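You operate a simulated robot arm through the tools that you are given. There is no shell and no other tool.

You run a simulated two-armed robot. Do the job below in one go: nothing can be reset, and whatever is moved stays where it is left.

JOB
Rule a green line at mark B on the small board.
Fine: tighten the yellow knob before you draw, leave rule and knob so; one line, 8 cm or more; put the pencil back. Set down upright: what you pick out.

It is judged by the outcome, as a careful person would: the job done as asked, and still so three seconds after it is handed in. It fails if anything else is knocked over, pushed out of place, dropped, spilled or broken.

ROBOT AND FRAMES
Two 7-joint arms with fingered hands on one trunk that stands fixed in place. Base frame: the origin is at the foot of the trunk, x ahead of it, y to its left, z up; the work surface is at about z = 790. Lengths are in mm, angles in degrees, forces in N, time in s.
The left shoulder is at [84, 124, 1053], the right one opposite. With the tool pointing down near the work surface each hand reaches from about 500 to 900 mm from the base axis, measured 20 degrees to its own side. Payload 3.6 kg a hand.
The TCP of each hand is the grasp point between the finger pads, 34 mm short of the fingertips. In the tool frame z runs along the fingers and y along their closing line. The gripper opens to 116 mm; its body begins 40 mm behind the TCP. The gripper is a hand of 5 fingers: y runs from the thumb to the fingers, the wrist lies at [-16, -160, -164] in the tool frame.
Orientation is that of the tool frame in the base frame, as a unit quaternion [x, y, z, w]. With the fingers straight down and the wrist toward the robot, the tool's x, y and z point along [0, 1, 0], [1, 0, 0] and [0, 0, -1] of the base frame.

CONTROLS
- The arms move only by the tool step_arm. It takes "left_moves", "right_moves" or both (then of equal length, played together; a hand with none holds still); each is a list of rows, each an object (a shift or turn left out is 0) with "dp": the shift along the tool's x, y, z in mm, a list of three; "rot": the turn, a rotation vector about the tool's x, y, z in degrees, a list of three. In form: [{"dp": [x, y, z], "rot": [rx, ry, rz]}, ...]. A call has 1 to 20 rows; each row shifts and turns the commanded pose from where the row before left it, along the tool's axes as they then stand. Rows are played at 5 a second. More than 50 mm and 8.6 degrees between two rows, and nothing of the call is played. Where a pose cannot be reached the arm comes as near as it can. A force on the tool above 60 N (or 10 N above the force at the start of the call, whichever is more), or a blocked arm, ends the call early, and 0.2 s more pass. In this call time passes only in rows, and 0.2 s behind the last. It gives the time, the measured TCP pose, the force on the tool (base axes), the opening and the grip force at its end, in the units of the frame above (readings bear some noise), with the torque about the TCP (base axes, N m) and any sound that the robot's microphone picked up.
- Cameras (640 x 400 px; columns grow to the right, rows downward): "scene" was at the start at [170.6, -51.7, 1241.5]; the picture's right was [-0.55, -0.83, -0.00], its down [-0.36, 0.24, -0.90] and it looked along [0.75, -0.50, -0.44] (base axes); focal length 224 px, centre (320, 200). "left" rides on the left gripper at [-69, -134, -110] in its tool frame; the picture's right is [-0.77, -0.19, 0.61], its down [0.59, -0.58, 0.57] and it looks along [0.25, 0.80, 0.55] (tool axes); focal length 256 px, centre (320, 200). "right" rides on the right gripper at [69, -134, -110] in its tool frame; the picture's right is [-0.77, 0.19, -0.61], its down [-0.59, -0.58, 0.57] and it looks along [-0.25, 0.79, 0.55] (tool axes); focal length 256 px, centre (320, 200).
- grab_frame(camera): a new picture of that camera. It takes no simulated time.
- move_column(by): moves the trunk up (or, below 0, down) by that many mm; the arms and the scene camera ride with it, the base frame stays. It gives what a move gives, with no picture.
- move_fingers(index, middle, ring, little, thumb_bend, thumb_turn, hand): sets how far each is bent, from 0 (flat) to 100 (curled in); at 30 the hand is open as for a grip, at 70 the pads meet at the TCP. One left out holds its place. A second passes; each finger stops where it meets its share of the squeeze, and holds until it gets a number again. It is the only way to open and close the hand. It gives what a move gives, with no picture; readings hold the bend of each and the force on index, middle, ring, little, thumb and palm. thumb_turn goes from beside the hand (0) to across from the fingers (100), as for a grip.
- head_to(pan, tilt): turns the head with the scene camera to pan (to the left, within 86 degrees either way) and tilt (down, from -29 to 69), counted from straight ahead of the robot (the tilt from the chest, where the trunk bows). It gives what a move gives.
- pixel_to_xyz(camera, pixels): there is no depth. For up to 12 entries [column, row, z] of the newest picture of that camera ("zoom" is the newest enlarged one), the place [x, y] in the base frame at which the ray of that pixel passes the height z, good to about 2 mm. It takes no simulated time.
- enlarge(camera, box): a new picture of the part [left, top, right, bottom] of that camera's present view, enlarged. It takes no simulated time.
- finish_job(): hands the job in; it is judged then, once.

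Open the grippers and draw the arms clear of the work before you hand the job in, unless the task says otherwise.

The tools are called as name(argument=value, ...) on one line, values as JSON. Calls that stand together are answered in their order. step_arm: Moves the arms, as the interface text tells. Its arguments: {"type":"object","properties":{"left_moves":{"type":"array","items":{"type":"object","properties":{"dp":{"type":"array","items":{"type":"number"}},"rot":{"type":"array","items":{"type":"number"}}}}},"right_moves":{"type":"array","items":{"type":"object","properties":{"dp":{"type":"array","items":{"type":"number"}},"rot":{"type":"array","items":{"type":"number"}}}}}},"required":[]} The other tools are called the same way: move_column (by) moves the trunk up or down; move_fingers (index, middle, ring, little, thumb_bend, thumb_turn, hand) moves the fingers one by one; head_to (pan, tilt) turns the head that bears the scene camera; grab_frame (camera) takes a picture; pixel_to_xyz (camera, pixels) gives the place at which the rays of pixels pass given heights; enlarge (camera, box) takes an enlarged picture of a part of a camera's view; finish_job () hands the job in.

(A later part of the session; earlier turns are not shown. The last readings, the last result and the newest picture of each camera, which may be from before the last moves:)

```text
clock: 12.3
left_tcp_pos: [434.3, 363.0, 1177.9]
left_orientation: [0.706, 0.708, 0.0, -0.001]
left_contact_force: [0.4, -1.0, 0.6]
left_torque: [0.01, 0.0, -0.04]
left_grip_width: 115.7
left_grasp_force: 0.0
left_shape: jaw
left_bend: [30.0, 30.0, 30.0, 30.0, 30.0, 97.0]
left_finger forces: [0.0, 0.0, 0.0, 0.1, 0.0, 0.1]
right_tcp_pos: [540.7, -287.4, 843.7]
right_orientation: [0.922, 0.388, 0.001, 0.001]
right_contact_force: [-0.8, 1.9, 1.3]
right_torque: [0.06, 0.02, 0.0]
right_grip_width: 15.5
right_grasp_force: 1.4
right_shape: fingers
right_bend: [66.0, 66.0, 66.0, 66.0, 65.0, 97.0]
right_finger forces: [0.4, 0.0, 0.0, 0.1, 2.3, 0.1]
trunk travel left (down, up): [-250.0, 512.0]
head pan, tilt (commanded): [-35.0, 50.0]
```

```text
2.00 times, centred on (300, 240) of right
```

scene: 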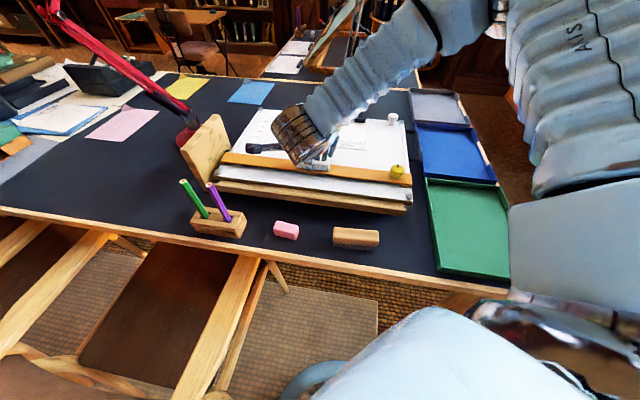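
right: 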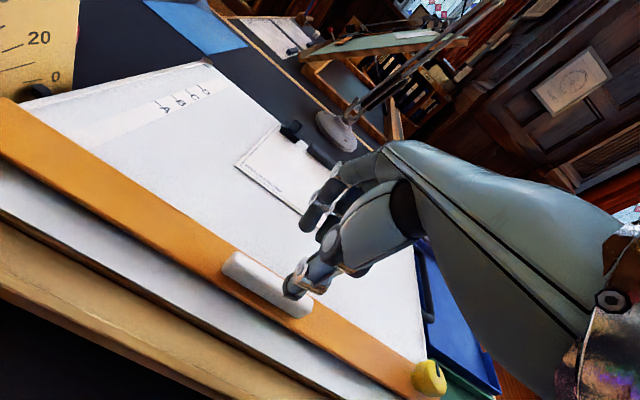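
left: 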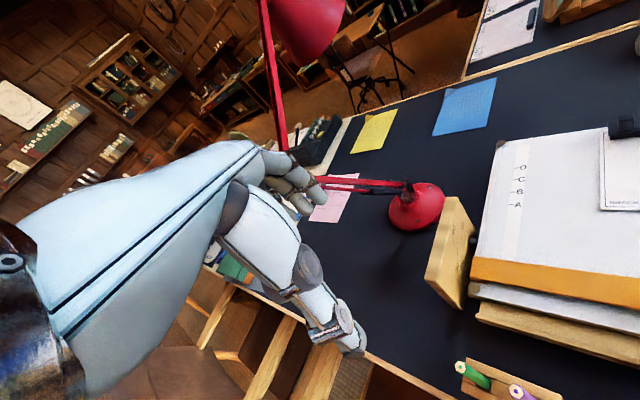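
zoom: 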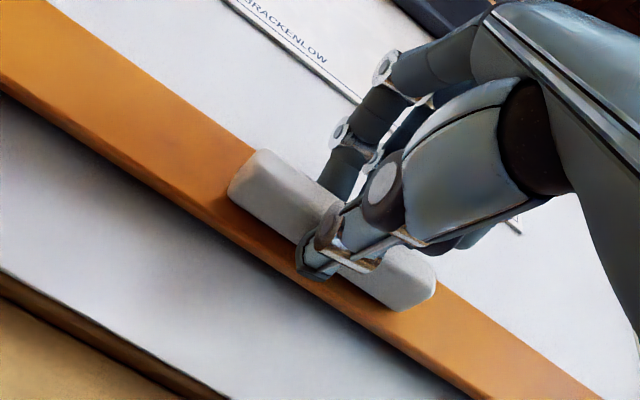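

The rule follows the hand with about 2 N. I continue up the board in 10 mm rows, to 120 mm total, before a precise look.

step_arm(right_moves=[{"dp": [0, 10, 0]}, {"dp": [0, 10, 0]}, {"dp": [0, 10, 0]}, {"dp": [0, 10, 0]}, {"dp": [0, 10, 0]}, {"dp": [0, 10, 0]}, {"dp": [0, 10, 0]}, {"dp": [0, 10, 0]}, {"dp": [0, 10, 0]}, {"dp": [0, 10, 0]}])

grab_frame(camera="right")

enlarge(camera="scene", box=[200, 90, 420, 220])

```text
clock: 14.5
left_tcp_pos: [434.6, 363.6, 1177.9]
left_orientation: [0.707, 0.707, -0.001, 0.0]
left_contact_force: [0.2, -0.1, 0.9]
left_torque: [-0.02, 0.0, -0.03]
left_grip_width: 116.0
left_grasp_force: 0.0
left_shape: jaw
left_bend: [30.0, 30.0, 30.0, 30.0, 30.0, 97.0]
left_finger forces: [0.1, 0.0, 0.1, 0.0, 0.0, 0.0]
right_tcp_pos: [612.3, -359.3, 846.7]
right_orientation: [0.922, 0.388, 0.0, 0.0]
right_contact_force: [-0.5, 0.9, -0.1]
right_torque: [0.01, -0.03, 0.0]
right_grip_width: 15.6
right_grasp_force: 1.5
right_shape: fingers
right_bend: [66.0, 66.0, 66.0, 66.0, 65.0, 97.0]
right_finger forces: [0.7, 0.4, 0.1, 0.0, 1.7, 0.0]
trunk travel left (down, up): [-250.0, 512.0]
head pan, tilt (commanded): [-35.0, 50.0]
```

```text
taken
```

right: 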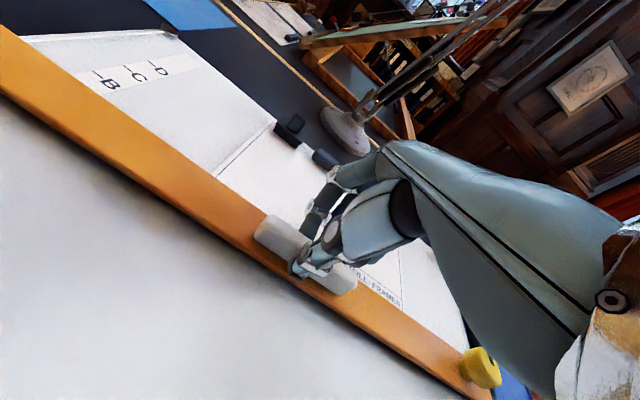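

```text
2.91 times, centred on (310, 155) of scene
```

zoom: 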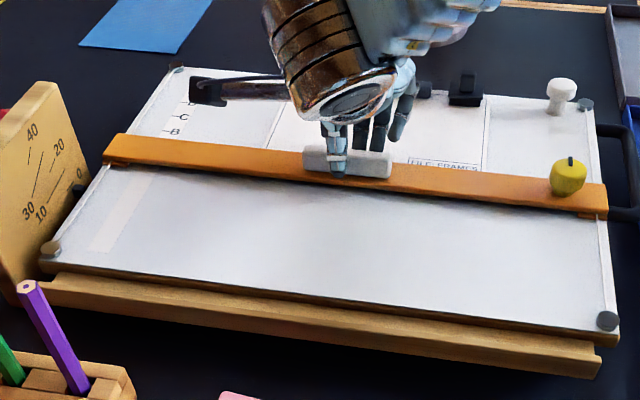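

The rule has passed A and B is just ahead of its edge, near (100,78) in the right picture. I enlarge there to measure the remaining distance.

enlarge(camera="right", box=[50, 40, 210, 140])

pixel_to_xyz(camera="zoom", pixels=[[320, 200, 790]])

enlarge(camera="scene", box=[235, 100, 299, 150])

```text
4.00 times, centred on (130, 90) of right
```

zoom: 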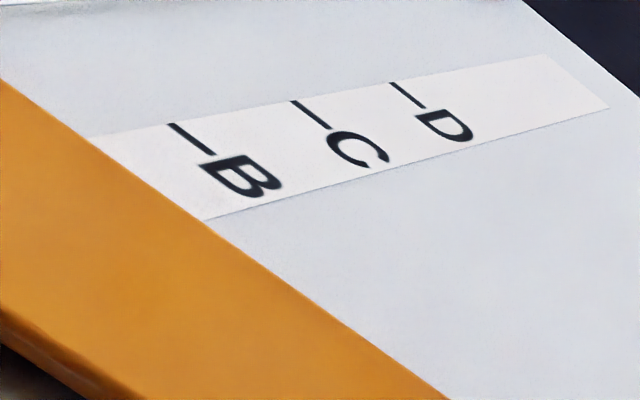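

```text
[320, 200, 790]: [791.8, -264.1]
```

```text
8.00 times, centred on (267, 125) of scene
```

zoom: 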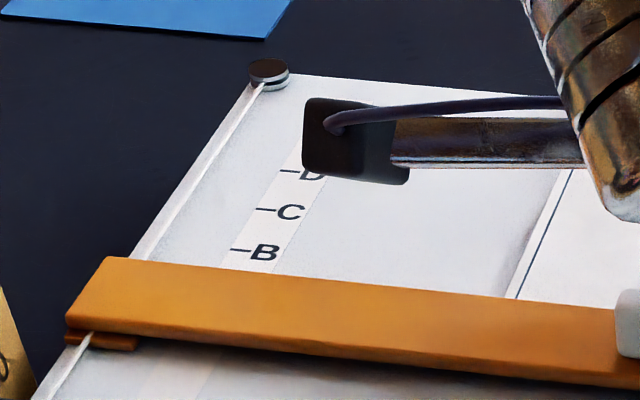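

The rule's raised edge hides a bit of the board, so I compare the edge at its own height (z≈801) with the B dash on the board plane (z≈789).

pixel_to_xyz(camera="right", pixels=[[73, 74.5, 801], [100.75, 95, 801], [162.5, 140, 801], [97.75, 75, 789], [128.25, 68.5, 789], [151.5, 63.75, 789]])

pixel_to_xyz(camera="zoom", pixels=[[110, 257, 801], [500, 295, 801], [611, 307, 801], [239, 249, 789], [265, 210, 789], [289, 171, 789]])

```text
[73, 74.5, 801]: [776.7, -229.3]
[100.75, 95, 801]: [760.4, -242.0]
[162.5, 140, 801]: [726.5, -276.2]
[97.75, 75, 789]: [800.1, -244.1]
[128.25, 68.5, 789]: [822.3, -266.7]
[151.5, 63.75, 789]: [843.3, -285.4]
```

```text
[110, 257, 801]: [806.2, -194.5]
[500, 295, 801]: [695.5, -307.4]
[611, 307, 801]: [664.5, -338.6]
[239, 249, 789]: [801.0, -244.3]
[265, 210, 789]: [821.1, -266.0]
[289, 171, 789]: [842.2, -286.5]
```

Both cameras agree: B lies at s≈741.4 and the rule edge at s≈711, so about 30 mm remain. I move 26 mm more in small rows and then measure again.

step_arm(right_moves=[{"dp": [0, 6, 0]}, {"dp": [0, 6, 0]}, {"dp": [0, 6, 0]}, {"dp": [0, 5, 0]}, {"dp": [0, 3, 0]}, {"dp": [0, 0, 0]}])

enlarge(camera="right", box=[50, 40, 210, 140])

enlarge(camera="scene", box=[235, 100, 299, 150])

```text
clock: 15.9
left_tcp_pos: [434.5, 363.6, 1177.3]
left_orientation: [0.707, 0.707, -0.001, -0.001]
left_contact_force: [0.5, 0.7, 0.1]
left_torque: [-0.01, 0.01, -0.01]
left_grip_width: 116.0
left_grasp_force: 0.1
left_shape: jaw
left_bend: [30.0, 30.0, 30.0, 30.0, 30.0, 97.0]
left_finger forces: [0.1, 0.1, 0.0, 0.0, 0.0, 0.1]
right_tcp_pos: [630.4, -375.6, 844.2]
right_orientation: [0.922, 0.387, 0.0, 0.001]
right_contact_force: [-2.2, 1.2, -0.2]
right_torque: [0.02, 0.05, 0.02]
right_grip_width: 15.8
right_grasp_force: 0.8
right_shape: fingers
right_bend: [66.0, 66.0, 66.0, 66.0, 65.0, 97.0]
right_finger forces: [0.2, 0.0, 0.0, 0.0, 2.1, 0.0]
trunk travel left (down, up): [-250.0, 512.0]
head pan, tilt (commanded): [-35.0, 50.0]
```

```text
4.00 times, centred on (130, 90) of right
```

zoom: 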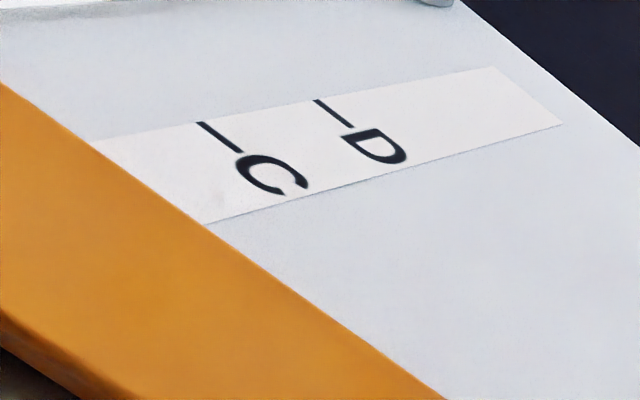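

```text
8.00 times, centred on (267, 125) of scene
```

zoom: 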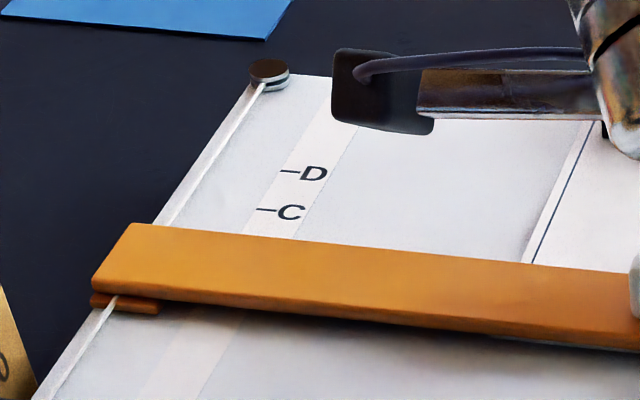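

B is now hidden under the rule's parallax, with C at (265,210) visible. I measure the edge again in both views.

pixel_to_xyz(camera="zoom", pixels=[[136, 224, 801], [400, 249, 801], [630, 271, 801], [265, 210, 789], [290, 171, 789]])

pixel_to_xyz(camera="right", pixels=[[73, 75.5, 801], [101, 96, 801], [160, 139.5, 801], [104.6, 84.25, 789], [133.5, 78.25, 789]])

```text
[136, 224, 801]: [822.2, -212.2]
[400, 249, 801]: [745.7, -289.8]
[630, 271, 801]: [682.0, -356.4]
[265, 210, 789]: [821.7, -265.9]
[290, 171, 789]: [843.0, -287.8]
```

```text
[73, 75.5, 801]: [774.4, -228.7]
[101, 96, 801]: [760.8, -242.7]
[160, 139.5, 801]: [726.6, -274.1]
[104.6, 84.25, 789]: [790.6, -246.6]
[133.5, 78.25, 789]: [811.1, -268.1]
```

The scene view puts the edge at s≈734.7 now (the right values belong to the older picture). I move 4.5 mm more, then open the hand and lift for a straight-down check.

step_arm(right_moves=[{"dp": [0, 1.5, 0]}, {"dp": [0, 1.5, 0]}, {"dp": [0, 1.5, 0]}, {"dp": [0, 0, 0]}])

move_fingers(hand="right", index=55, middle=55, ring=55, little=55, thumb_bend=55)

step_arm(right_moves=[{"dp": [0, 0, -10]}, {"dp": [0, 0, -15]}, {"dp": [0, 0, -25]}, {"dp": [0, 0, -40]}, {"dp": [0, 0, -40]}, {"dp": [0, 0, -40]}])

grab_frame(camera="right")

enlarge(camera="scene", box=[235, 100, 299, 150])

```text
clock: 16.9
left_tcp_pos: [434.5, 363.6, 1177.4]
left_orientation: [0.707, 0.707, 0.0, -0.001]
left_contact_force: [0.6, 0.1, 0.1]
left_torque: [-0.03, 0.01, 0.01]
left_grip_width: 116.0
left_grasp_force: 0.1
left_shape: jaw
left_bend: [30.0, 30.0, 30.0, 30.0, 30.0, 97.0]
left_finger forces: [0.0, 0.1, 0.1, 0.1, 0.0, 0.0]
right_tcp_pos: [634.1, -377.9, 845.5]
right_orientation: [0.922, 0.388, 0.0, 0.001]
right_contact_force: [-1.6, 0.8, 0.4]
right_torque: [0.04, 0.1, 0.01]
right_grip_width: 15.9
right_grasp_force: 1.0
right_shape: fingers
right_bend: [66.0, 66.0, 66.0, 66.0, 65.0, 97.0]
right_finger forces: [0.2, 0.0, 0.1, 0.0, 2.3, 0.0]
trunk travel left (down, up): [-250.0, 512.0]
head pan, tilt (commanded): [-35.0, 50.0]
```

```text
clock: 17.9
left_tcp_pos: [435.0, 363.5, 1177.0]
left_orientation: [0.707, 0.707, 0.0, 0.0]
left_contact_force: [-0.1, -0.3, -0.7]
left_torque: [-0.02, -0.02, 0.02]
left_grip_width: 115.7
left_grasp_force: 0.0
left_shape: jaw
left_bend: [30.0, 30.0, 30.0, 30.0, 30.0, 97.0]
left_finger forces: [0.1, 0.0, 0.0, 0.0, 0.0, 0.1]
right_tcp_pos: [633.9, -379.1, 844.6]
right_orientation: [0.922, 0.388, 0.0, 0.0]
right_contact_force: [0.0, 0.3, -0.1]
right_torque: [-0.01, -0.04, -0.02]
right_grip_width: 44.5
right_grasp_force: 0.0
right_shape: fingers
right_bend: [55.0, 55.0, 55.0, 55.0, 55.0, 97.0]
right_finger forces: [0.0, 0.1, 0.1, 0.0, 0.0, 0.0]
trunk travel left (down, up): [-250.0, 512.0]
head pan, tilt (commanded): [-35.0, 50.0]
```

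```text
clock: 19.3
left_tcp_pos: [435.1, 364.3, 1178.0]
left_orientation: [0.706, 0.708, 0.0, 0.001]
left_contact_force: [0.7, -0.6, -0.4]
left_torque: [-0.03, 0.0, -0.03]
left_grip_width: 116.0
left_grasp_force: 0.0
left_shape: jaw
left_bend: [30.0, 30.0, 30.0, 30.0, 30.0, 97.0]
left_finger forces: [0.0, 0.1, 0.1, 0.0, 0.0, 0.0]
right_tcp_pos: [631.7, -379.4, 1015.6]
right_orientation: [0.922, 0.388, 0.0, -0.001]
right_contact_force: [-0.3, 0.9, 0.0]
right_torque: [0.02, -0.01, 0.0]
right_grip_width: 44.4
right_grasp_force: 0.0
right_shape: fingers
right_bend: [55.0, 55.0, 55.0, 55.0, 55.0, 97.0]
right_finger forces: [0.0, 0.0, 0.0, 0.0, 0.0, 0.0]
trunk travel left (down, up): [-250.0, 512.0]
head pan, tilt (commanded): [-35.0, 50.0]
```

```text
taken
```

right: 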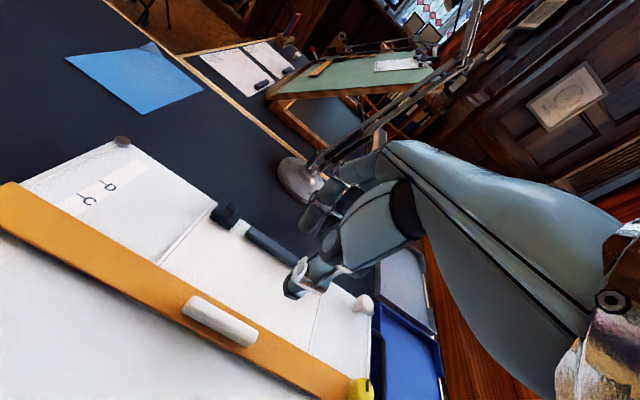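

```text
8.00 times, centred on (267, 125) of scene
```

zoom: 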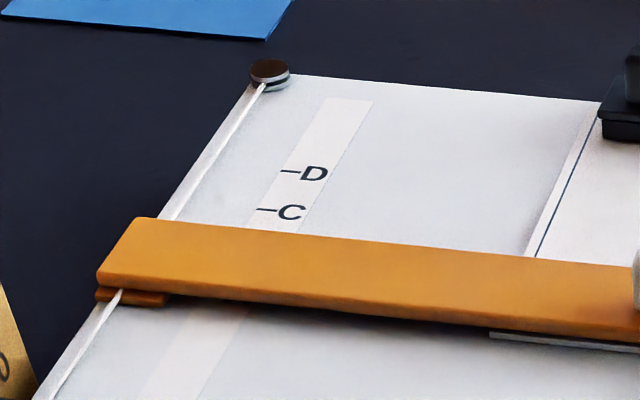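

The hand is clear. I move the right camera to look straight down over mark B and the rule's edge so parallax disappears.

step_arm(right_moves=[{"dp": [27, 8, 0]}, {"dp": [27, 8, 0]}, {"dp": [27, 9, 0]}, {"rot": [8.3, 0, 0]}, {"rot": [8.3, 0, 0]}, {"rot": [8.3, 0, 0]}, {"rot": [8.3, 0, 0]}, {"rot": [8.3, 0, 0]}, {"rot": [8.3, 0, 0]}, {"dp": [0, 0, 0]}])

grab_frame(camera="right")

```text
clock: 21.5
left_tcp_pos: [434.3, 362.3, 1177.5]
left_orientation: [0.707, 0.708, 0.001, 0.0]
left_contact_force: [0.3, -0.7, 0.6]
left_torque: [-0.02, -0.02, 0.0]
left_grip_width: 115.7
left_grasp_force: 0.0
left_shape: jaw
left_bend: [30.0, 30.0, 30.0, 30.0, 30.0, 97.0]
left_finger forces: [0.0, 0.0, 0.0, 0.1, 0.0, 0.0]
right_tcp_pos: [593.4, -407.3, 1018.8]
right_orientation: [0.862, 0.362, -0.137, -0.328]
right_contact_force: [1.0, 0.8, -0.2]
right_torque: [-0.02, -0.01, 0.03]
right_grip_width: 44.7
right_grasp_force: 0.0
right_shape: fingers
right_bend: [55.0, 55.0, 55.0, 55.0, 55.0, 97.0]
right_finger forces: [0.1, 0.1, 0.0, 0.1, 0.0, 0.1]
right hand out of reach, approached as far as the arm can: row 3, 4, 5, 6, 7, 8, 9
trunk travel left (down, up): [-250.0, 512.0]
head pan, tilt (commanded): [-35.0, 50.0]
```

```text
taken
```

right: 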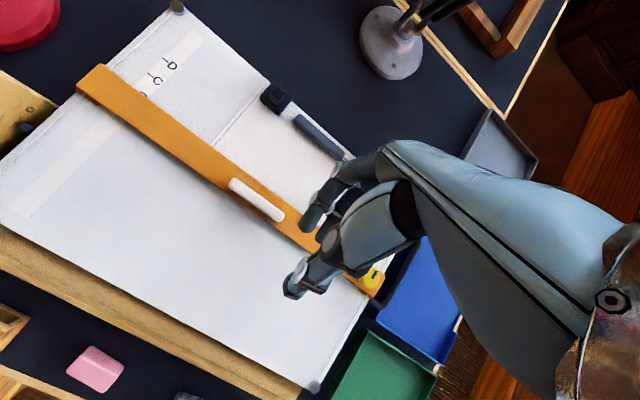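

The arm could not take that whole pose but ended with a steep view anyway; the camera is nearly above the rule edge, so parallax is small. I enlarge around B at (147,94).

enlarge(camera="right", box=[110, 50, 206, 110])

pixel_to_xyz(camera="zoom", pixels=[[320, 200, 789]])

```text
6.67 times, centred on (158, 80) of right
```

zoom: 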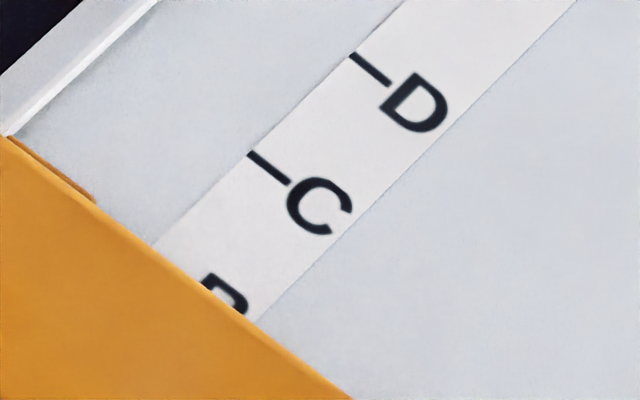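

```text
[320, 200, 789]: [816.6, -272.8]
```

B's dash is just covered: accounting for the small parallax, the rule edge is right at B (about 0 to +0.3 mm). I'd like it ~1–2 mm lower to leave room for the pencil's point, which I can do while holding the knob; now I look at the knob in both views.

enlarge(camera="right", box=[330, 240, 426, 300])

grab_frame(camera="scene")

enlarge(camera="scene", box=[360, 105, 440, 175])

```text
6.67 times, centred on (378, 270) of right
```

zoom: 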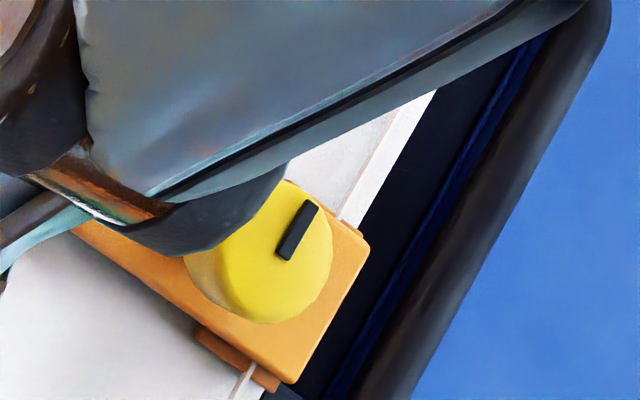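

```text
taken
```

scene: 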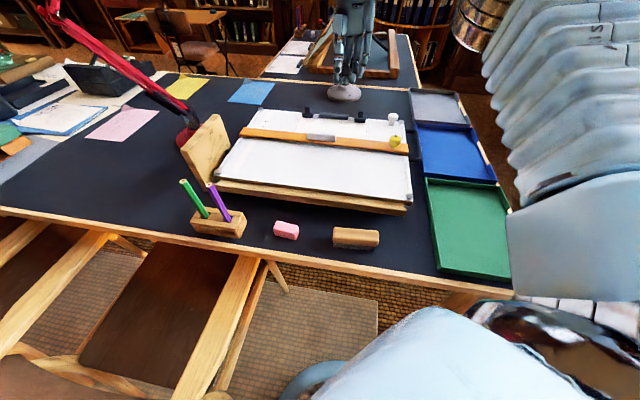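

```text
5.71 times, centred on (400, 140) of scene
```

zoom: 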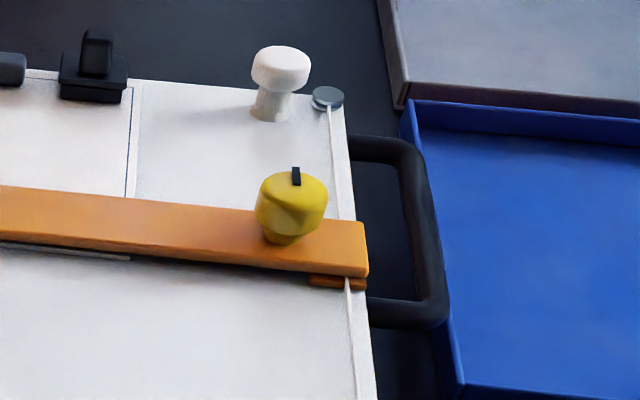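

The knob shows its black bar at (296,176) in the scene zoom and near (374.9,274.5) in the right view. I triangulate it.

pixel_to_xyz(camera="zoom", pixels=[[296, 176, 800], [296, 176, 840], [291, 192, 800], [291, 192, 840], [284, 238, 801], [362, 222, 801], [280, 68, 800], [280, 68, 850], [268, 115, 789], [300, 335, 760]])

pixel_to_xyz(camera="right", pixels=[[374.85, 274.5, 800], [374.85, 274.5, 840], [370.0, 277, 800], [370.0, 277, 840], [385, 276, 801]])

```text
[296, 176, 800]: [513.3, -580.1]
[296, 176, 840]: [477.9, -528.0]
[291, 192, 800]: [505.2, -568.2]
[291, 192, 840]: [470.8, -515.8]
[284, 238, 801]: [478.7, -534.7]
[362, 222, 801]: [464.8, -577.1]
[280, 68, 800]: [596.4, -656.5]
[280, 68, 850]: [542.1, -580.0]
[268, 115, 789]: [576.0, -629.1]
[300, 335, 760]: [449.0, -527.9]
```

```text
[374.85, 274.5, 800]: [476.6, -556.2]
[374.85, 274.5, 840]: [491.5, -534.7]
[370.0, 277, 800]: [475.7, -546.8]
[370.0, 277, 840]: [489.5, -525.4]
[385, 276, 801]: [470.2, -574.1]
```

The knob centre comes out near (483,-535), top z≈828, about 34 mm across, pointer toward up-board. I first bring the right hand back upright and see where it stands.

step_arm(right_moves=[{"rot": [-8.3, 0, 0]}, {"rot": [-8.3, 0, 0]}, {"rot": [-8.3, 0, 0]}, {"rot": [-8.3, 0, 0]}, {"rot": [-8.3, 0, 0]}, {"rot": [-8.3, 0, 0]}, {"dp": [-27, -8, 0]}, {"dp": [-27, -8, 0]}, {"dp": [-27, -9, 0]}])

```text
clock: 23.5
left_tcp_pos: [434.2, 361.8, 1177.3]
left_orientation: [0.707, 0.707, 0.0, 0.0]
left_contact_force: [0.0, -0.4, 0.0]
left_torque: [0.01, -0.03, 0.0]
left_grip_width: 115.8
left_grasp_force: 0.2
left_shape: jaw
left_bend: [30.0, 30.0, 30.0, 30.0, 30.0, 97.0]
left_finger forces: [0.0, 0.0, 0.0, 0.1, 0.1, 0.0]
right_tcp_pos: [518.1, -450.0, 1014.8]
right_orientation: [0.92, 0.388, 0.018, 0.044]
right_contact_force: [-0.4, 0.9, -0.7]
right_torque: [-0.02, -0.06, 0.02]
right_grip_width: 44.3
right_grasp_force: 0.0
right_shape: fingers
right_bend: [55.0, 55.0, 55.0, 55.0, 55.0, 97.0]
right_finger forces: [0.0, 0.1, 0.0, 0.1, 0.1, 0.0]
trunk travel left (down, up): [-250.0, 512.0]
head pan, tilt (commanded): [-35.0, 50.0]
```

The hand is back upright (5° off) at (518,-450,1015). I level it, move it above the knob and turn it counter-clockwise 40° as a starting yaw, still well above everything.

step_arm(right_moves=[{"rot": [5.4, 0, 0]}, {"dp": [-28, 12, 20]}, {"dp": [-28, 12, 20]}, {"dp": [-29, 11, 20]}, {"rot": [0, 0, -8]}, {"rot": [0, 0, -8]}, {"rot": [0, 0, -8]}, {"rot": [0, 0, -8]}, {"rot": [0, 0, -8]}, {"dp": [0, 0, 20]}, {"dp": [0, 0, 20]}, {"dp": [0, 0, 0]}])

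enlarge(camera="scene", box=[340, 80, 440, 180])

grab_frame(camera="right")

```text
clock: 26.1
left_tcp_pos: [434.8, 362.4, 1177.9]
left_orientation: [0.706, 0.708, 0.0, 0.0]
left_contact_force: [0.0, -0.3, -0.3]
left_torque: [-0.04, -0.02, 0.0]
left_grip_width: 115.9
left_grasp_force: 0.1
left_shape: jaw
left_bend: [30.0, 30.0, 30.0, 30.0, 30.0, 97.0]
left_finger forces: [0.1, 0.0, 0.1, 0.1, 0.0, 0.0]
right_tcp_pos: [485.4, -527.6, 915.2]
right_orientation: [0.766, 0.642, 0.004, -0.002]
right_contact_force: [-0.2, -0.9, 0.7]
right_torque: [0.0, 0.01, 0.0]
right_grip_width: 44.6
right_grasp_force: 0.0
right_shape: fingers
right_bend: [55.0, 55.0, 55.0, 55.0, 55.0, 97.0]
right_finger forces: [0.0, 0.1, 0.1, 0.0, 0.0, 0.1]
right hand out of reach, approached as far as the arm can: row 9
trunk travel left (down, up): [-250.0, 512.0]
head pan, tilt (commanded): [-35.0, 50.0]
```

```text
4.00 times, centred on (390, 130) of scene
```

zoom: 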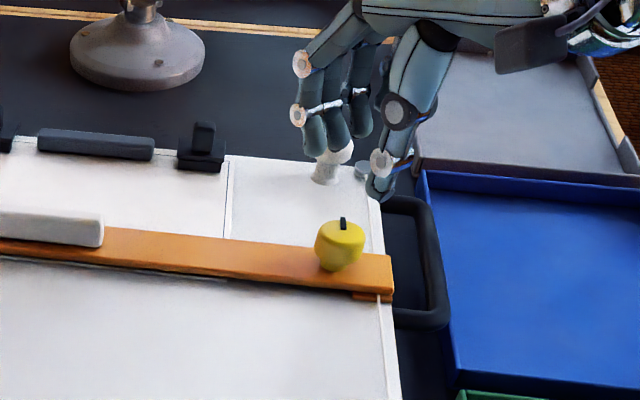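

```text
taken
```

right: 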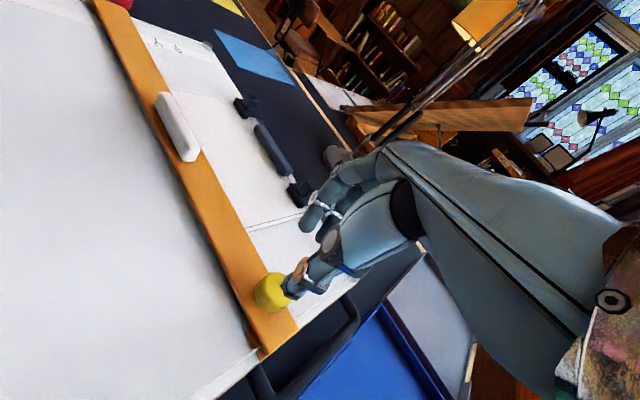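

The arm's counter-clockwise limit here is a yaw of about -10°, which gives enough room to turn clockwise. I take the knob's outline in both pictures to refine its centre.

enlarge(camera="right", box=[230, 250, 326, 310])

enlarge(camera="scene", box=[360, 125, 408, 155])

```text
6.67 times, centred on (278, 280) of right
```

zoom: 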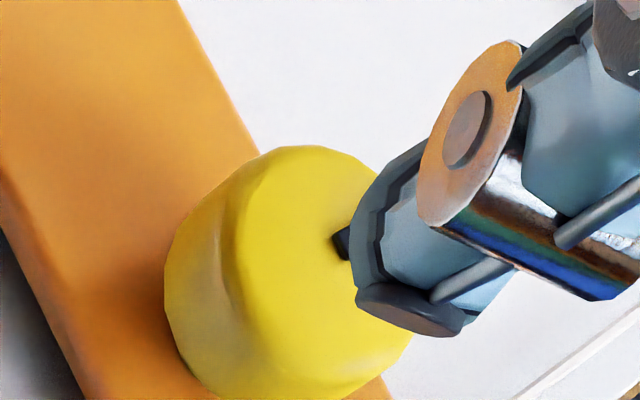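

```text
13.33 times, centred on (384, 140) of scene
```

zoom: 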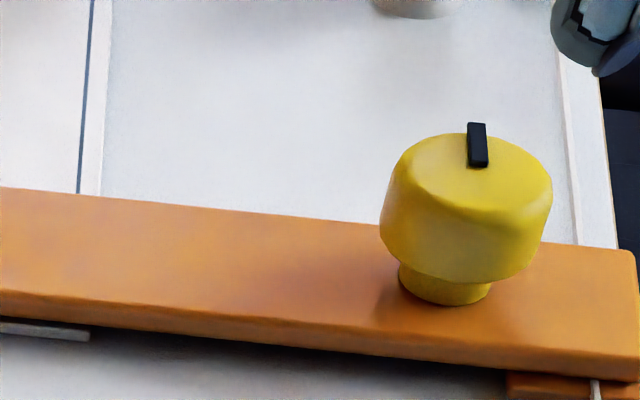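

The top face is centred near (478,171) and the neck meets the rule near (446,290) in this zoom. I get their positions.

pixel_to_xyz(camera="zoom", pixels=[[478, 171, 825], [478, 171, 830], [446, 289, 801], [446, 289, 799], [392, 150, 825], [552, 190, 825], [478, 145, 829], [399, 283, 803], [491, 290, 803]])

pixel_to_xyz(camera="right", pixels=[[278, 290, 825], [278, 290, 830]])

```text
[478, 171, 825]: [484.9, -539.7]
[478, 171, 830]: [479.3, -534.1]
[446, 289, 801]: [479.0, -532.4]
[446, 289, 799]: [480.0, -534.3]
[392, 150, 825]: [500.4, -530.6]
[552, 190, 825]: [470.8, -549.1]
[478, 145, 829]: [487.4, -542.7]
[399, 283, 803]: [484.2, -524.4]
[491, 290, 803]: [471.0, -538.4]
```

```text
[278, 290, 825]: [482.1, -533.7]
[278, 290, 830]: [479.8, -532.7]
```

The knob centre is about (481,-535) with its top at z≈829. I open the hand a bit, centre over it and come down in steps.

move_fingers(hand="right", index=46, middle=46, ring=46, little=46, thumb_bend=46)

step_arm(right_moves=[{"dp": [-8, -3, 0]}, {"dp": [0, 0, 15]}, {"dp": [0, 0, 15]}, {"dp": [0, 0, 10]}, {"dp": [0, 0, 0]}])

enlarge(camera="scene", box=[350, 90, 430, 170])

enlarge(camera="right", box=[220, 160, 400, 340])

```text
clock: 27.1
left_tcp_pos: [434.7, 364.0, 1177.9]
left_orientation: [0.707, 0.707, 0.0, 0.0]
left_contact_force: [0.0, -0.2, 0.5]
left_torque: [-0.01, 0.0, 0.03]
left_grip_width: 116.0
left_grasp_force: 0.0
left_shape: jaw
left_bend: [30.0, 30.0, 30.0, 30.0, 30.0, 97.0]
left_finger forces: [0.0, 0.1, 0.1, 0.0, 0.1, 0.0]
right_tcp_pos: [486.6, -528.3, 915.2]
right_orientation: [0.767, 0.641, 0.003, 0.0]
right_contact_force: [0.1, 0.1, 0.2]
right_torque: [0.0, 0.01, 0.05]
right_grip_width: 70.5
right_grasp_force: 0.0
right_shape: fingers
right_bend: [46.0, 46.0, 46.0, 46.0, 46.0, 97.0]
right_finger forces: [0.1, 0.1, 0.1, 0.0, 0.1, 0.1]
trunk travel left (down, up): [-250.0, 512.0]
head pan, tilt (commanded): [-35.0, 50.0]
```

```text
clock: 28.3
left_tcp_pos: [434.3, 362.6, 1178.2]
left_orientation: [0.707, 0.707, -0.001, -0.001]
left_contact_force: [0.3, 0.6, 0.6]
left_torque: [-0.01, -0.02, -0.01]
left_grip_width: 115.8
left_grasp_force: 0.0
left_shape: jaw
left_bend: [30.0, 30.0, 30.0, 30.0, 30.0, 97.0]
left_finger forces: [0.0, 0.1, 0.1, 0.0, 0.0, 0.0]
right_tcp_pos: [481.6, -535.1, 876.2]
right_orientation: [0.767, 0.642, 0.004, -0.001]
right_contact_force: [0.0, 0.4, -0.8]
right_torque: [0.03, -0.01, -0.02]
right_grip_width: 70.7
right_grasp_force: 0.0
right_shape: fingers
right_bend: [46.0, 46.0, 46.0, 46.0, 46.0, 97.0]
right_finger forces: [0.0, 0.0, 0.0, 0.0, 0.0, 0.0]
trunk travel left (down, up): [-250.0, 512.0]
head pan, tilt (commanded): [-35.0, 50.0]
```

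```text
5.00 times, centred on (390, 130) of scene
```

zoom: 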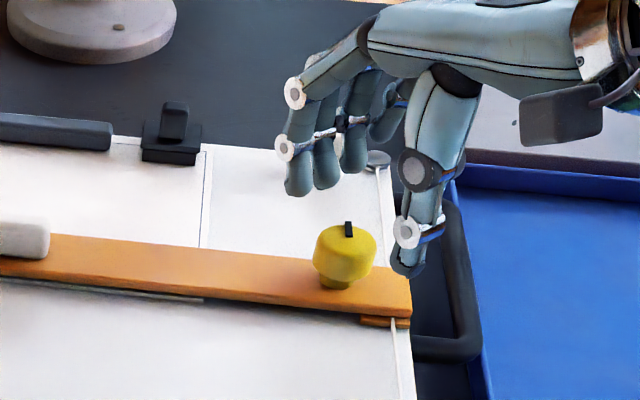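

```text
2.22 times, centred on (310, 250) of right
```

zoom: 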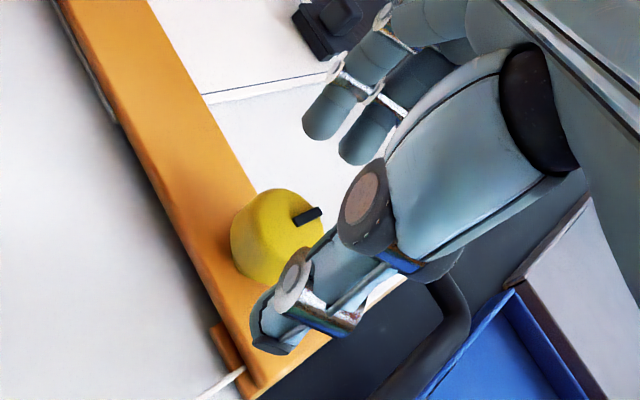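

Fingers are beyond the knob and the thumb on its near right side with clearance. I lower 20 mm more and look again.

step_arm(right_moves=[{"dp": [0, 0, 10]}, {"dp": [0, 0, 10]}, {"dp": [0, 0, 0]}])

enlarge(camera="scene", box=[350, 90, 430, 170])

enlarge(camera="right", box=[220, 160, 400, 340])

```text
clock: 29.1
left_tcp_pos: [434.2, 363.7, 1177.8]
left_orientation: [0.707, 0.707, -0.001, -0.001]
left_contact_force: [0.0, -0.1, 0.3]
left_torque: [0.01, -0.02, 0.02]
left_grip_width: 115.9
left_grasp_force: 0.0
left_shape: jaw
left_bend: [30.0, 30.0, 30.0, 30.0, 30.0, 97.0]
left_finger forces: [0.0, 0.0, 0.0, 0.1, 0.0, 0.0]
right_tcp_pos: [481.2, -536.8, 854.5]
right_orientation: [0.767, 0.642, 0.003, -0.001]
right_contact_force: [-0.4, 0.3, 0.0]
right_torque: [0.02, -0.02, 0.01]
right_grip_width: 70.7
right_grasp_force: 0.0
right_shape: fingers
right_bend: [46.0, 46.0, 46.0, 46.0, 46.0, 97.0]
right_finger forces: [0.1, 0.0, 0.1, 0.0, 0.0, 0.0]
trunk travel left (down, up): [-250.0, 512.0]
head pan, tilt (commanded): [-35.0, 50.0]
```

```text
5.00 times, centred on (390, 130) of scene
```

zoom: 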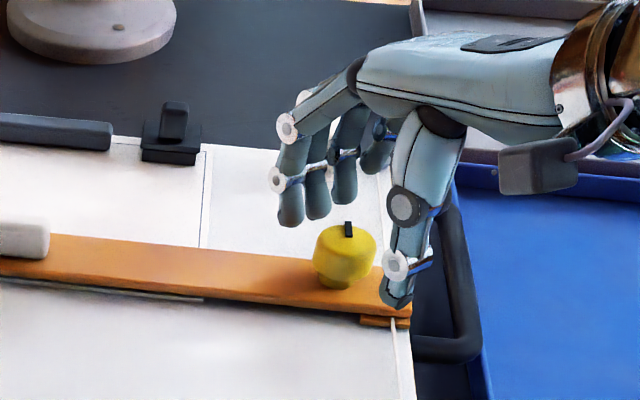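

```text
2.22 times, centred on (310, 250) of right
```

zoom: 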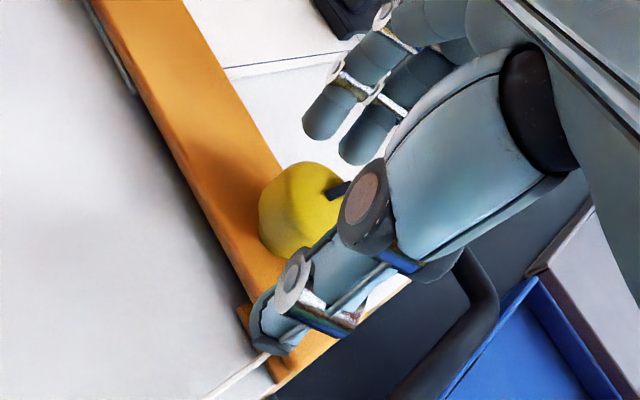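

Clearances are good. I lower the last 12 mm.

step_arm(right_moves=[{"dp": [0, 0, 4]}, {"dp": [0, 0, 4]}, {"dp": [0, 0, 4]}, {"dp": [0, 0, 0]}])

enlarge(camera="scene", box=[350, 100, 430, 170])

enlarge(camera="scene", box=[235, 100, 299, 150])

```text
clock: 30.1
left_tcp_pos: [435.7, 362.4, 1178.2]
left_orientation: [0.707, 0.707, 0.0, 0.0]
left_contact_force: [-0.4, 0.0, 0.8]
left_torque: [0.01, 0.01, 0.0]
left_grip_width: 115.8
left_grasp_force: 0.1
left_shape: jaw
left_bend: [30.0, 30.0, 30.0, 30.0, 30.0, 97.0]
left_finger forces: [0.0, 0.0, 0.0, 0.0, 0.1, 0.1]
right_tcp_pos: [481.0, -535.7, 841.3]
right_orientation: [0.767, 0.642, 0.004, -0.001]
right_contact_force: [-0.5, 0.2, -0.5]
right_torque: [0.01, 0.0, 0.07]
right_grip_width: 70.7
right_grasp_force: 0.1
right_shape: fingers
right_bend: [46.0, 46.0, 46.0, 46.0, 46.0, 97.0]
right_finger forces: [0.0, 0.0, 0.0, 0.1, 0.0, 0.0]
trunk travel left (down, up): [-250.0, 512.0]
head pan, tilt (commanded): [-35.0, 50.0]
```

```text
5.71 times, centred on (390, 135) of scene
```

zoom: 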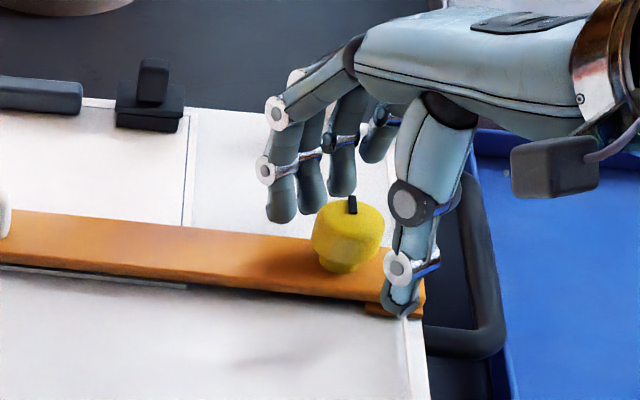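

```text
8.00 times, centred on (267, 125) of scene
```

zoom: 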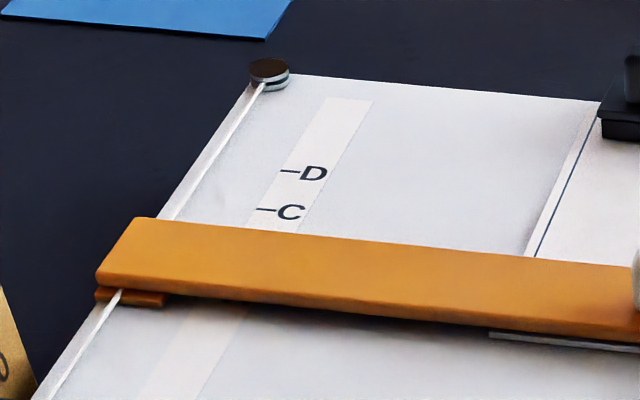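

The rule has not moved (edge at row ~228 under C). I close gently on the knob.

move_fingers(hand="right", index=60, middle=60, ring=56, little=52, thumb_bend=60)

enlarge(camera="scene", box=[350, 100, 430, 170])

enlarge(camera="scene", box=[235, 100, 299, 150])

```text
clock: 31.1
left_tcp_pos: [434.0, 363.7, 1178.2]
left_orientation: [0.707, 0.707, -0.001, -0.001]
left_contact_force: [0.3, -0.2, -0.1]
left_torque: [0.01, 0.01, 0.02]
left_grip_width: 115.9
left_grasp_force: 0.0
left_shape: jaw
left_bend: [30.0, 30.0, 30.0, 30.0, 30.0, 97.0]
left_finger forces: [0.0, 0.0, 0.0, 0.0, 0.1, 0.0]
right_tcp_pos: [481.6, -535.4, 842.1]
right_orientation: [0.767, 0.642, 0.004, -0.001]
right_contact_force: [0.1, -0.8, -0.2]
right_torque: [-0.03, -0.01, 0.02]
right_grip_width: 31.9
right_grasp_force: 0.9
right_shape: fingers
right_bend: [59.0, 60.0, 56.0, 52.0, 60.0, 97.0]
right_finger forces: [0.9, 0.3, 0.1, 0.0, 0.2, 0.1]
trunk travel left (down, up): [-250.0, 512.0]
head pan, tilt (commanded): [-35.0, 50.0]
```

```text
5.71 times, centred on (390, 135) of scene
```

zoom: 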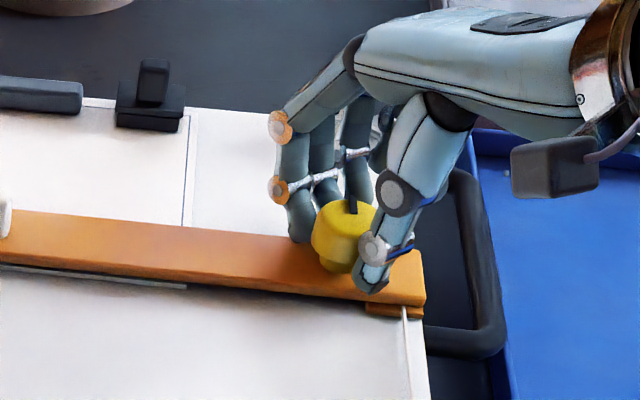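

```text
8.00 times, centred on (267, 125) of scene
```

zoom: 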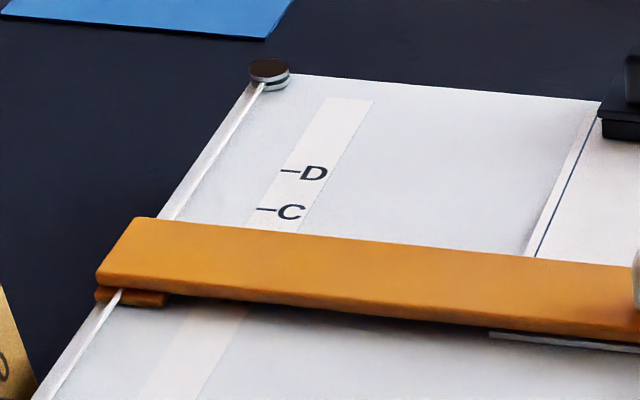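

Light contact on both sides and the rule unmoved. I firm up the grip on the knob.

move_fingers(hand="right", index=66, middle=66, thumb_bend=66)

enlarge(camera="scene", box=[235, 100, 299, 150])

```text
clock: 32.1
left_tcp_pos: [434.4, 362.7, 1177.7]
left_orientation: [0.707, 0.707, -0.001, 0.0]
left_contact_force: [0.2, 0.1, -0.1]
left_torque: [-0.01, 0.0, -0.05]
left_grip_width: 116.0
left_grasp_force: 0.0
left_shape: jaw
left_bend: [30.0, 30.0, 30.0, 30.0, 30.0, 97.0]
left_finger forces: [0.0, 0.0, 0.0, 0.0, 0.0, 0.0]
right_tcp_pos: [481.8, -535.9, 840.2]
right_orientation: [0.767, 0.642, 0.004, 0.0]
right_contact_force: [1.7, -0.7, -1.9]
right_torque: [0.01, -0.01, 0.0]
right_grip_width: 27.7
right_grasp_force: 10.1
right_shape: fingers
right_bend: [62.0, 62.0, 56.0, 52.0, 63.0, 97.0]
right_finger forces: [6.5, 5.5, 0.0, 0.0, 9.2, 0.0]
trunk travel left (down, up): [-250.0, 512.0]
head pan, tilt (commanded): [-35.0, 50.0]
```

```text
8.00 times, centred on (267, 125) of scene
```

zoom: 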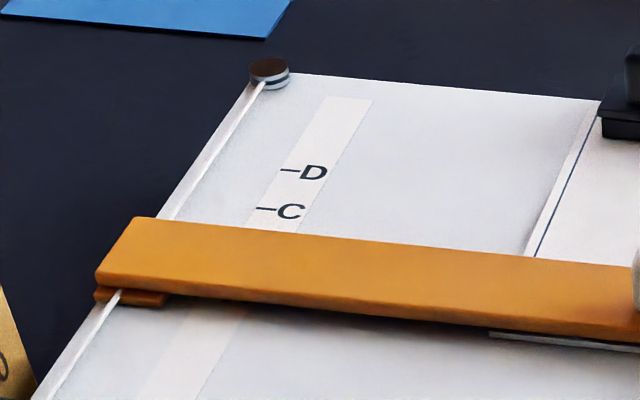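

The grip is 10 N now and the edge still reads at B. I ease the rule back down-board by about 1.8 mm to leave room for the pencil point and look.

step_arm(right_moves=[{"dp": [0.5, -0.8, 0]}, {"dp": [0.5, -0.7, 0]}, {"dp": [0, 0, 0]}])

enlarge(camera="scene", box=[235, 100, 299, 150])

```text
clock: 32.9
left_tcp_pos: [433.7, 362.6, 1177.3]
left_orientation: [0.707, 0.707, -0.002, 0.0]
left_contact_force: [-0.1, -0.8, 0.4]
left_torque: [0.02, 0.02, -0.02]
left_grip_width: 115.9
left_grasp_force: 0.0
left_shape: jaw
left_bend: [30.0, 30.0, 30.0, 30.0, 30.0, 97.0]
left_finger forces: [0.0, 0.0, 0.1, 0.0, 0.1, 0.0]
right_tcp_pos: [480.4, -533.5, 842.8]
right_orientation: [0.766, 0.642, 0.004, -0.001]
right_contact_force: [2.6, -1.6, -2.8]
right_torque: [-0.03, 0.01, 0.01]
right_grip_width: 27.9
right_grasp_force: 10.8
right_shape: fingers
right_bend: [62.0, 62.0, 56.0, 52.0, 63.0, 97.0]
right_finger forces: [6.4, 5.6, 0.0, 0.0, 9.0, 0.1]
trunk travel left (down, up): [-250.0, 512.0]
head pan, tilt (commanded): [-35.0, 50.0]
```

```text
8.00 times, centred on (267, 125) of scene
```

zoom: 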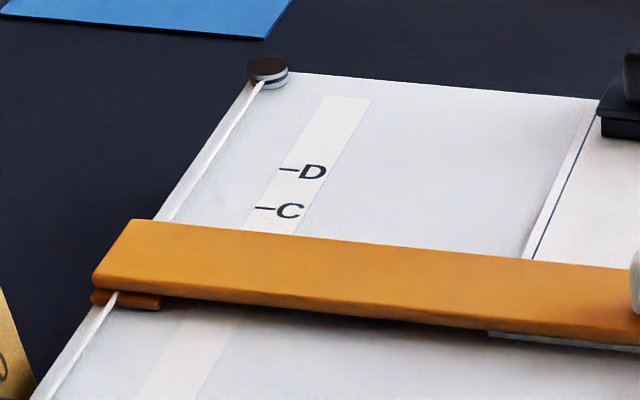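

The rule moved back a little over 2 mm. I enlarge more strongly around C and the rule's edge to measure it.

enlarge(camera="scene", box=[246, 107, 286, 132])

```text
16.00 times, centred on (266, 120) of scene
```

zoom: 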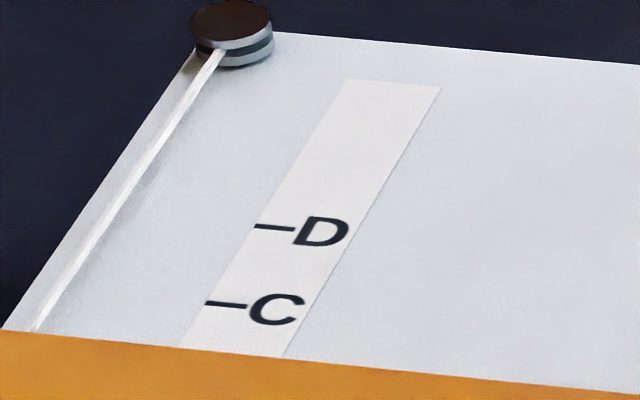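

The measurement suggests the edge now sits about 3 mm below B, more than wanted. I nudge it up by about 1.5 mm and measure in the same zoom.

step_arm(right_moves=[{"dp": [-0.4, 0.6, 0]}, {"dp": [-0.4, 0.6, 0]}, {"dp": [0, 0, 0]}])

enlarge(camera="scene", box=[246, 107, 286, 132])

```text
clock: 33.7
left_tcp_pos: [434.9, 363.1, 1178.0]
left_orientation: [0.706, 0.708, 0.0, -0.001]
left_contact_force: [-0.1, -0.2, 0.4]
left_torque: [-0.01, 0.04, 0.02]
left_grip_width: 115.9
left_grasp_force: 0.1
left_shape: jaw
left_bend: [30.0, 30.0, 30.0, 30.0, 30.0, 97.0]
left_finger forces: [0.0, 0.0, 0.1, 0.0, 0.0, 0.0]
right_tcp_pos: [482.2, -534.2, 842.7]
right_orientation: [0.767, 0.642, 0.003, -0.001]
right_contact_force: [-0.6, 2.0, -2.8]
right_torque: [0.1, 0.08, 0.01]
right_grip_width: 27.9
right_grasp_force: 11.4
right_shape: fingers
right_bend: [62.0, 62.0, 56.0, 52.0, 62.0, 97.0]
right_finger forces: [6.4, 4.7, 0.1, 0.0, 10.7, 0.0]
trunk travel left (down, up): [-250.0, 512.0]
head pan, tilt (commanded): [-35.0, 50.0]
```

```text
16.00 times, centred on (266, 120) of scene
```

zoom: 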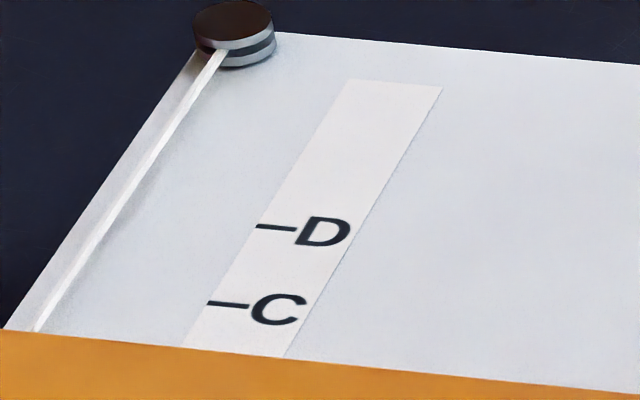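

The edge hardly moved (finger compliance took it up). I nudge another 1.5 mm.

step_arm(right_moves=[{"dp": [-0.4, 0.6, 0]}, {"dp": [-0.4, 0.6, 0]}, {"dp": [0, 0, 0]}])

enlarge(camera="scene", box=[246, 107, 286, 132])

```text
clock: 34.5
left_tcp_pos: [433.4, 363.7, 1176.7]
left_orientation: [0.706, 0.708, -0.001, -0.001]
left_contact_force: [0.3, 0.4, 0.3]
left_torque: [-0.01, 0.0, 0.01]
left_grip_width: 115.9
left_grasp_force: 0.2
left_shape: jaw
left_bend: [30.0, 30.0, 30.0, 30.0, 30.0, 97.0]
left_finger forces: [0.1, 0.0, 0.0, 0.0, 0.0, 0.0]
right_tcp_pos: [482.0, -536.0, 842.1]
right_orientation: [0.767, 0.642, 0.004, -0.001]
right_contact_force: [-0.8, 2.6, -2.5]
right_torque: [0.06, 0.11, 0.07]
right_grip_width: 27.7
right_grasp_force: 10.6
right_shape: fingers
right_bend: [62.0, 62.0, 56.0, 52.0, 62.0, 97.0]
right_finger forces: [6.2, 4.3, 0.1, 0.1, 11.0, 0.1]
trunk travel left (down, up): [-250.0, 512.0]
head pan, tilt (commanded): [-35.0, 50.0]
```

```text
16.00 times, centred on (266, 120) of scene
```

zoom: 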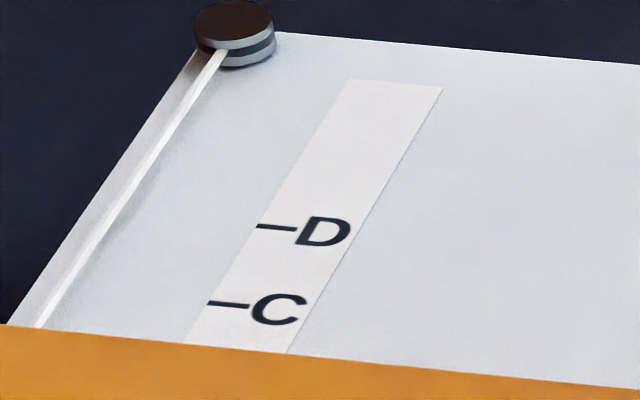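

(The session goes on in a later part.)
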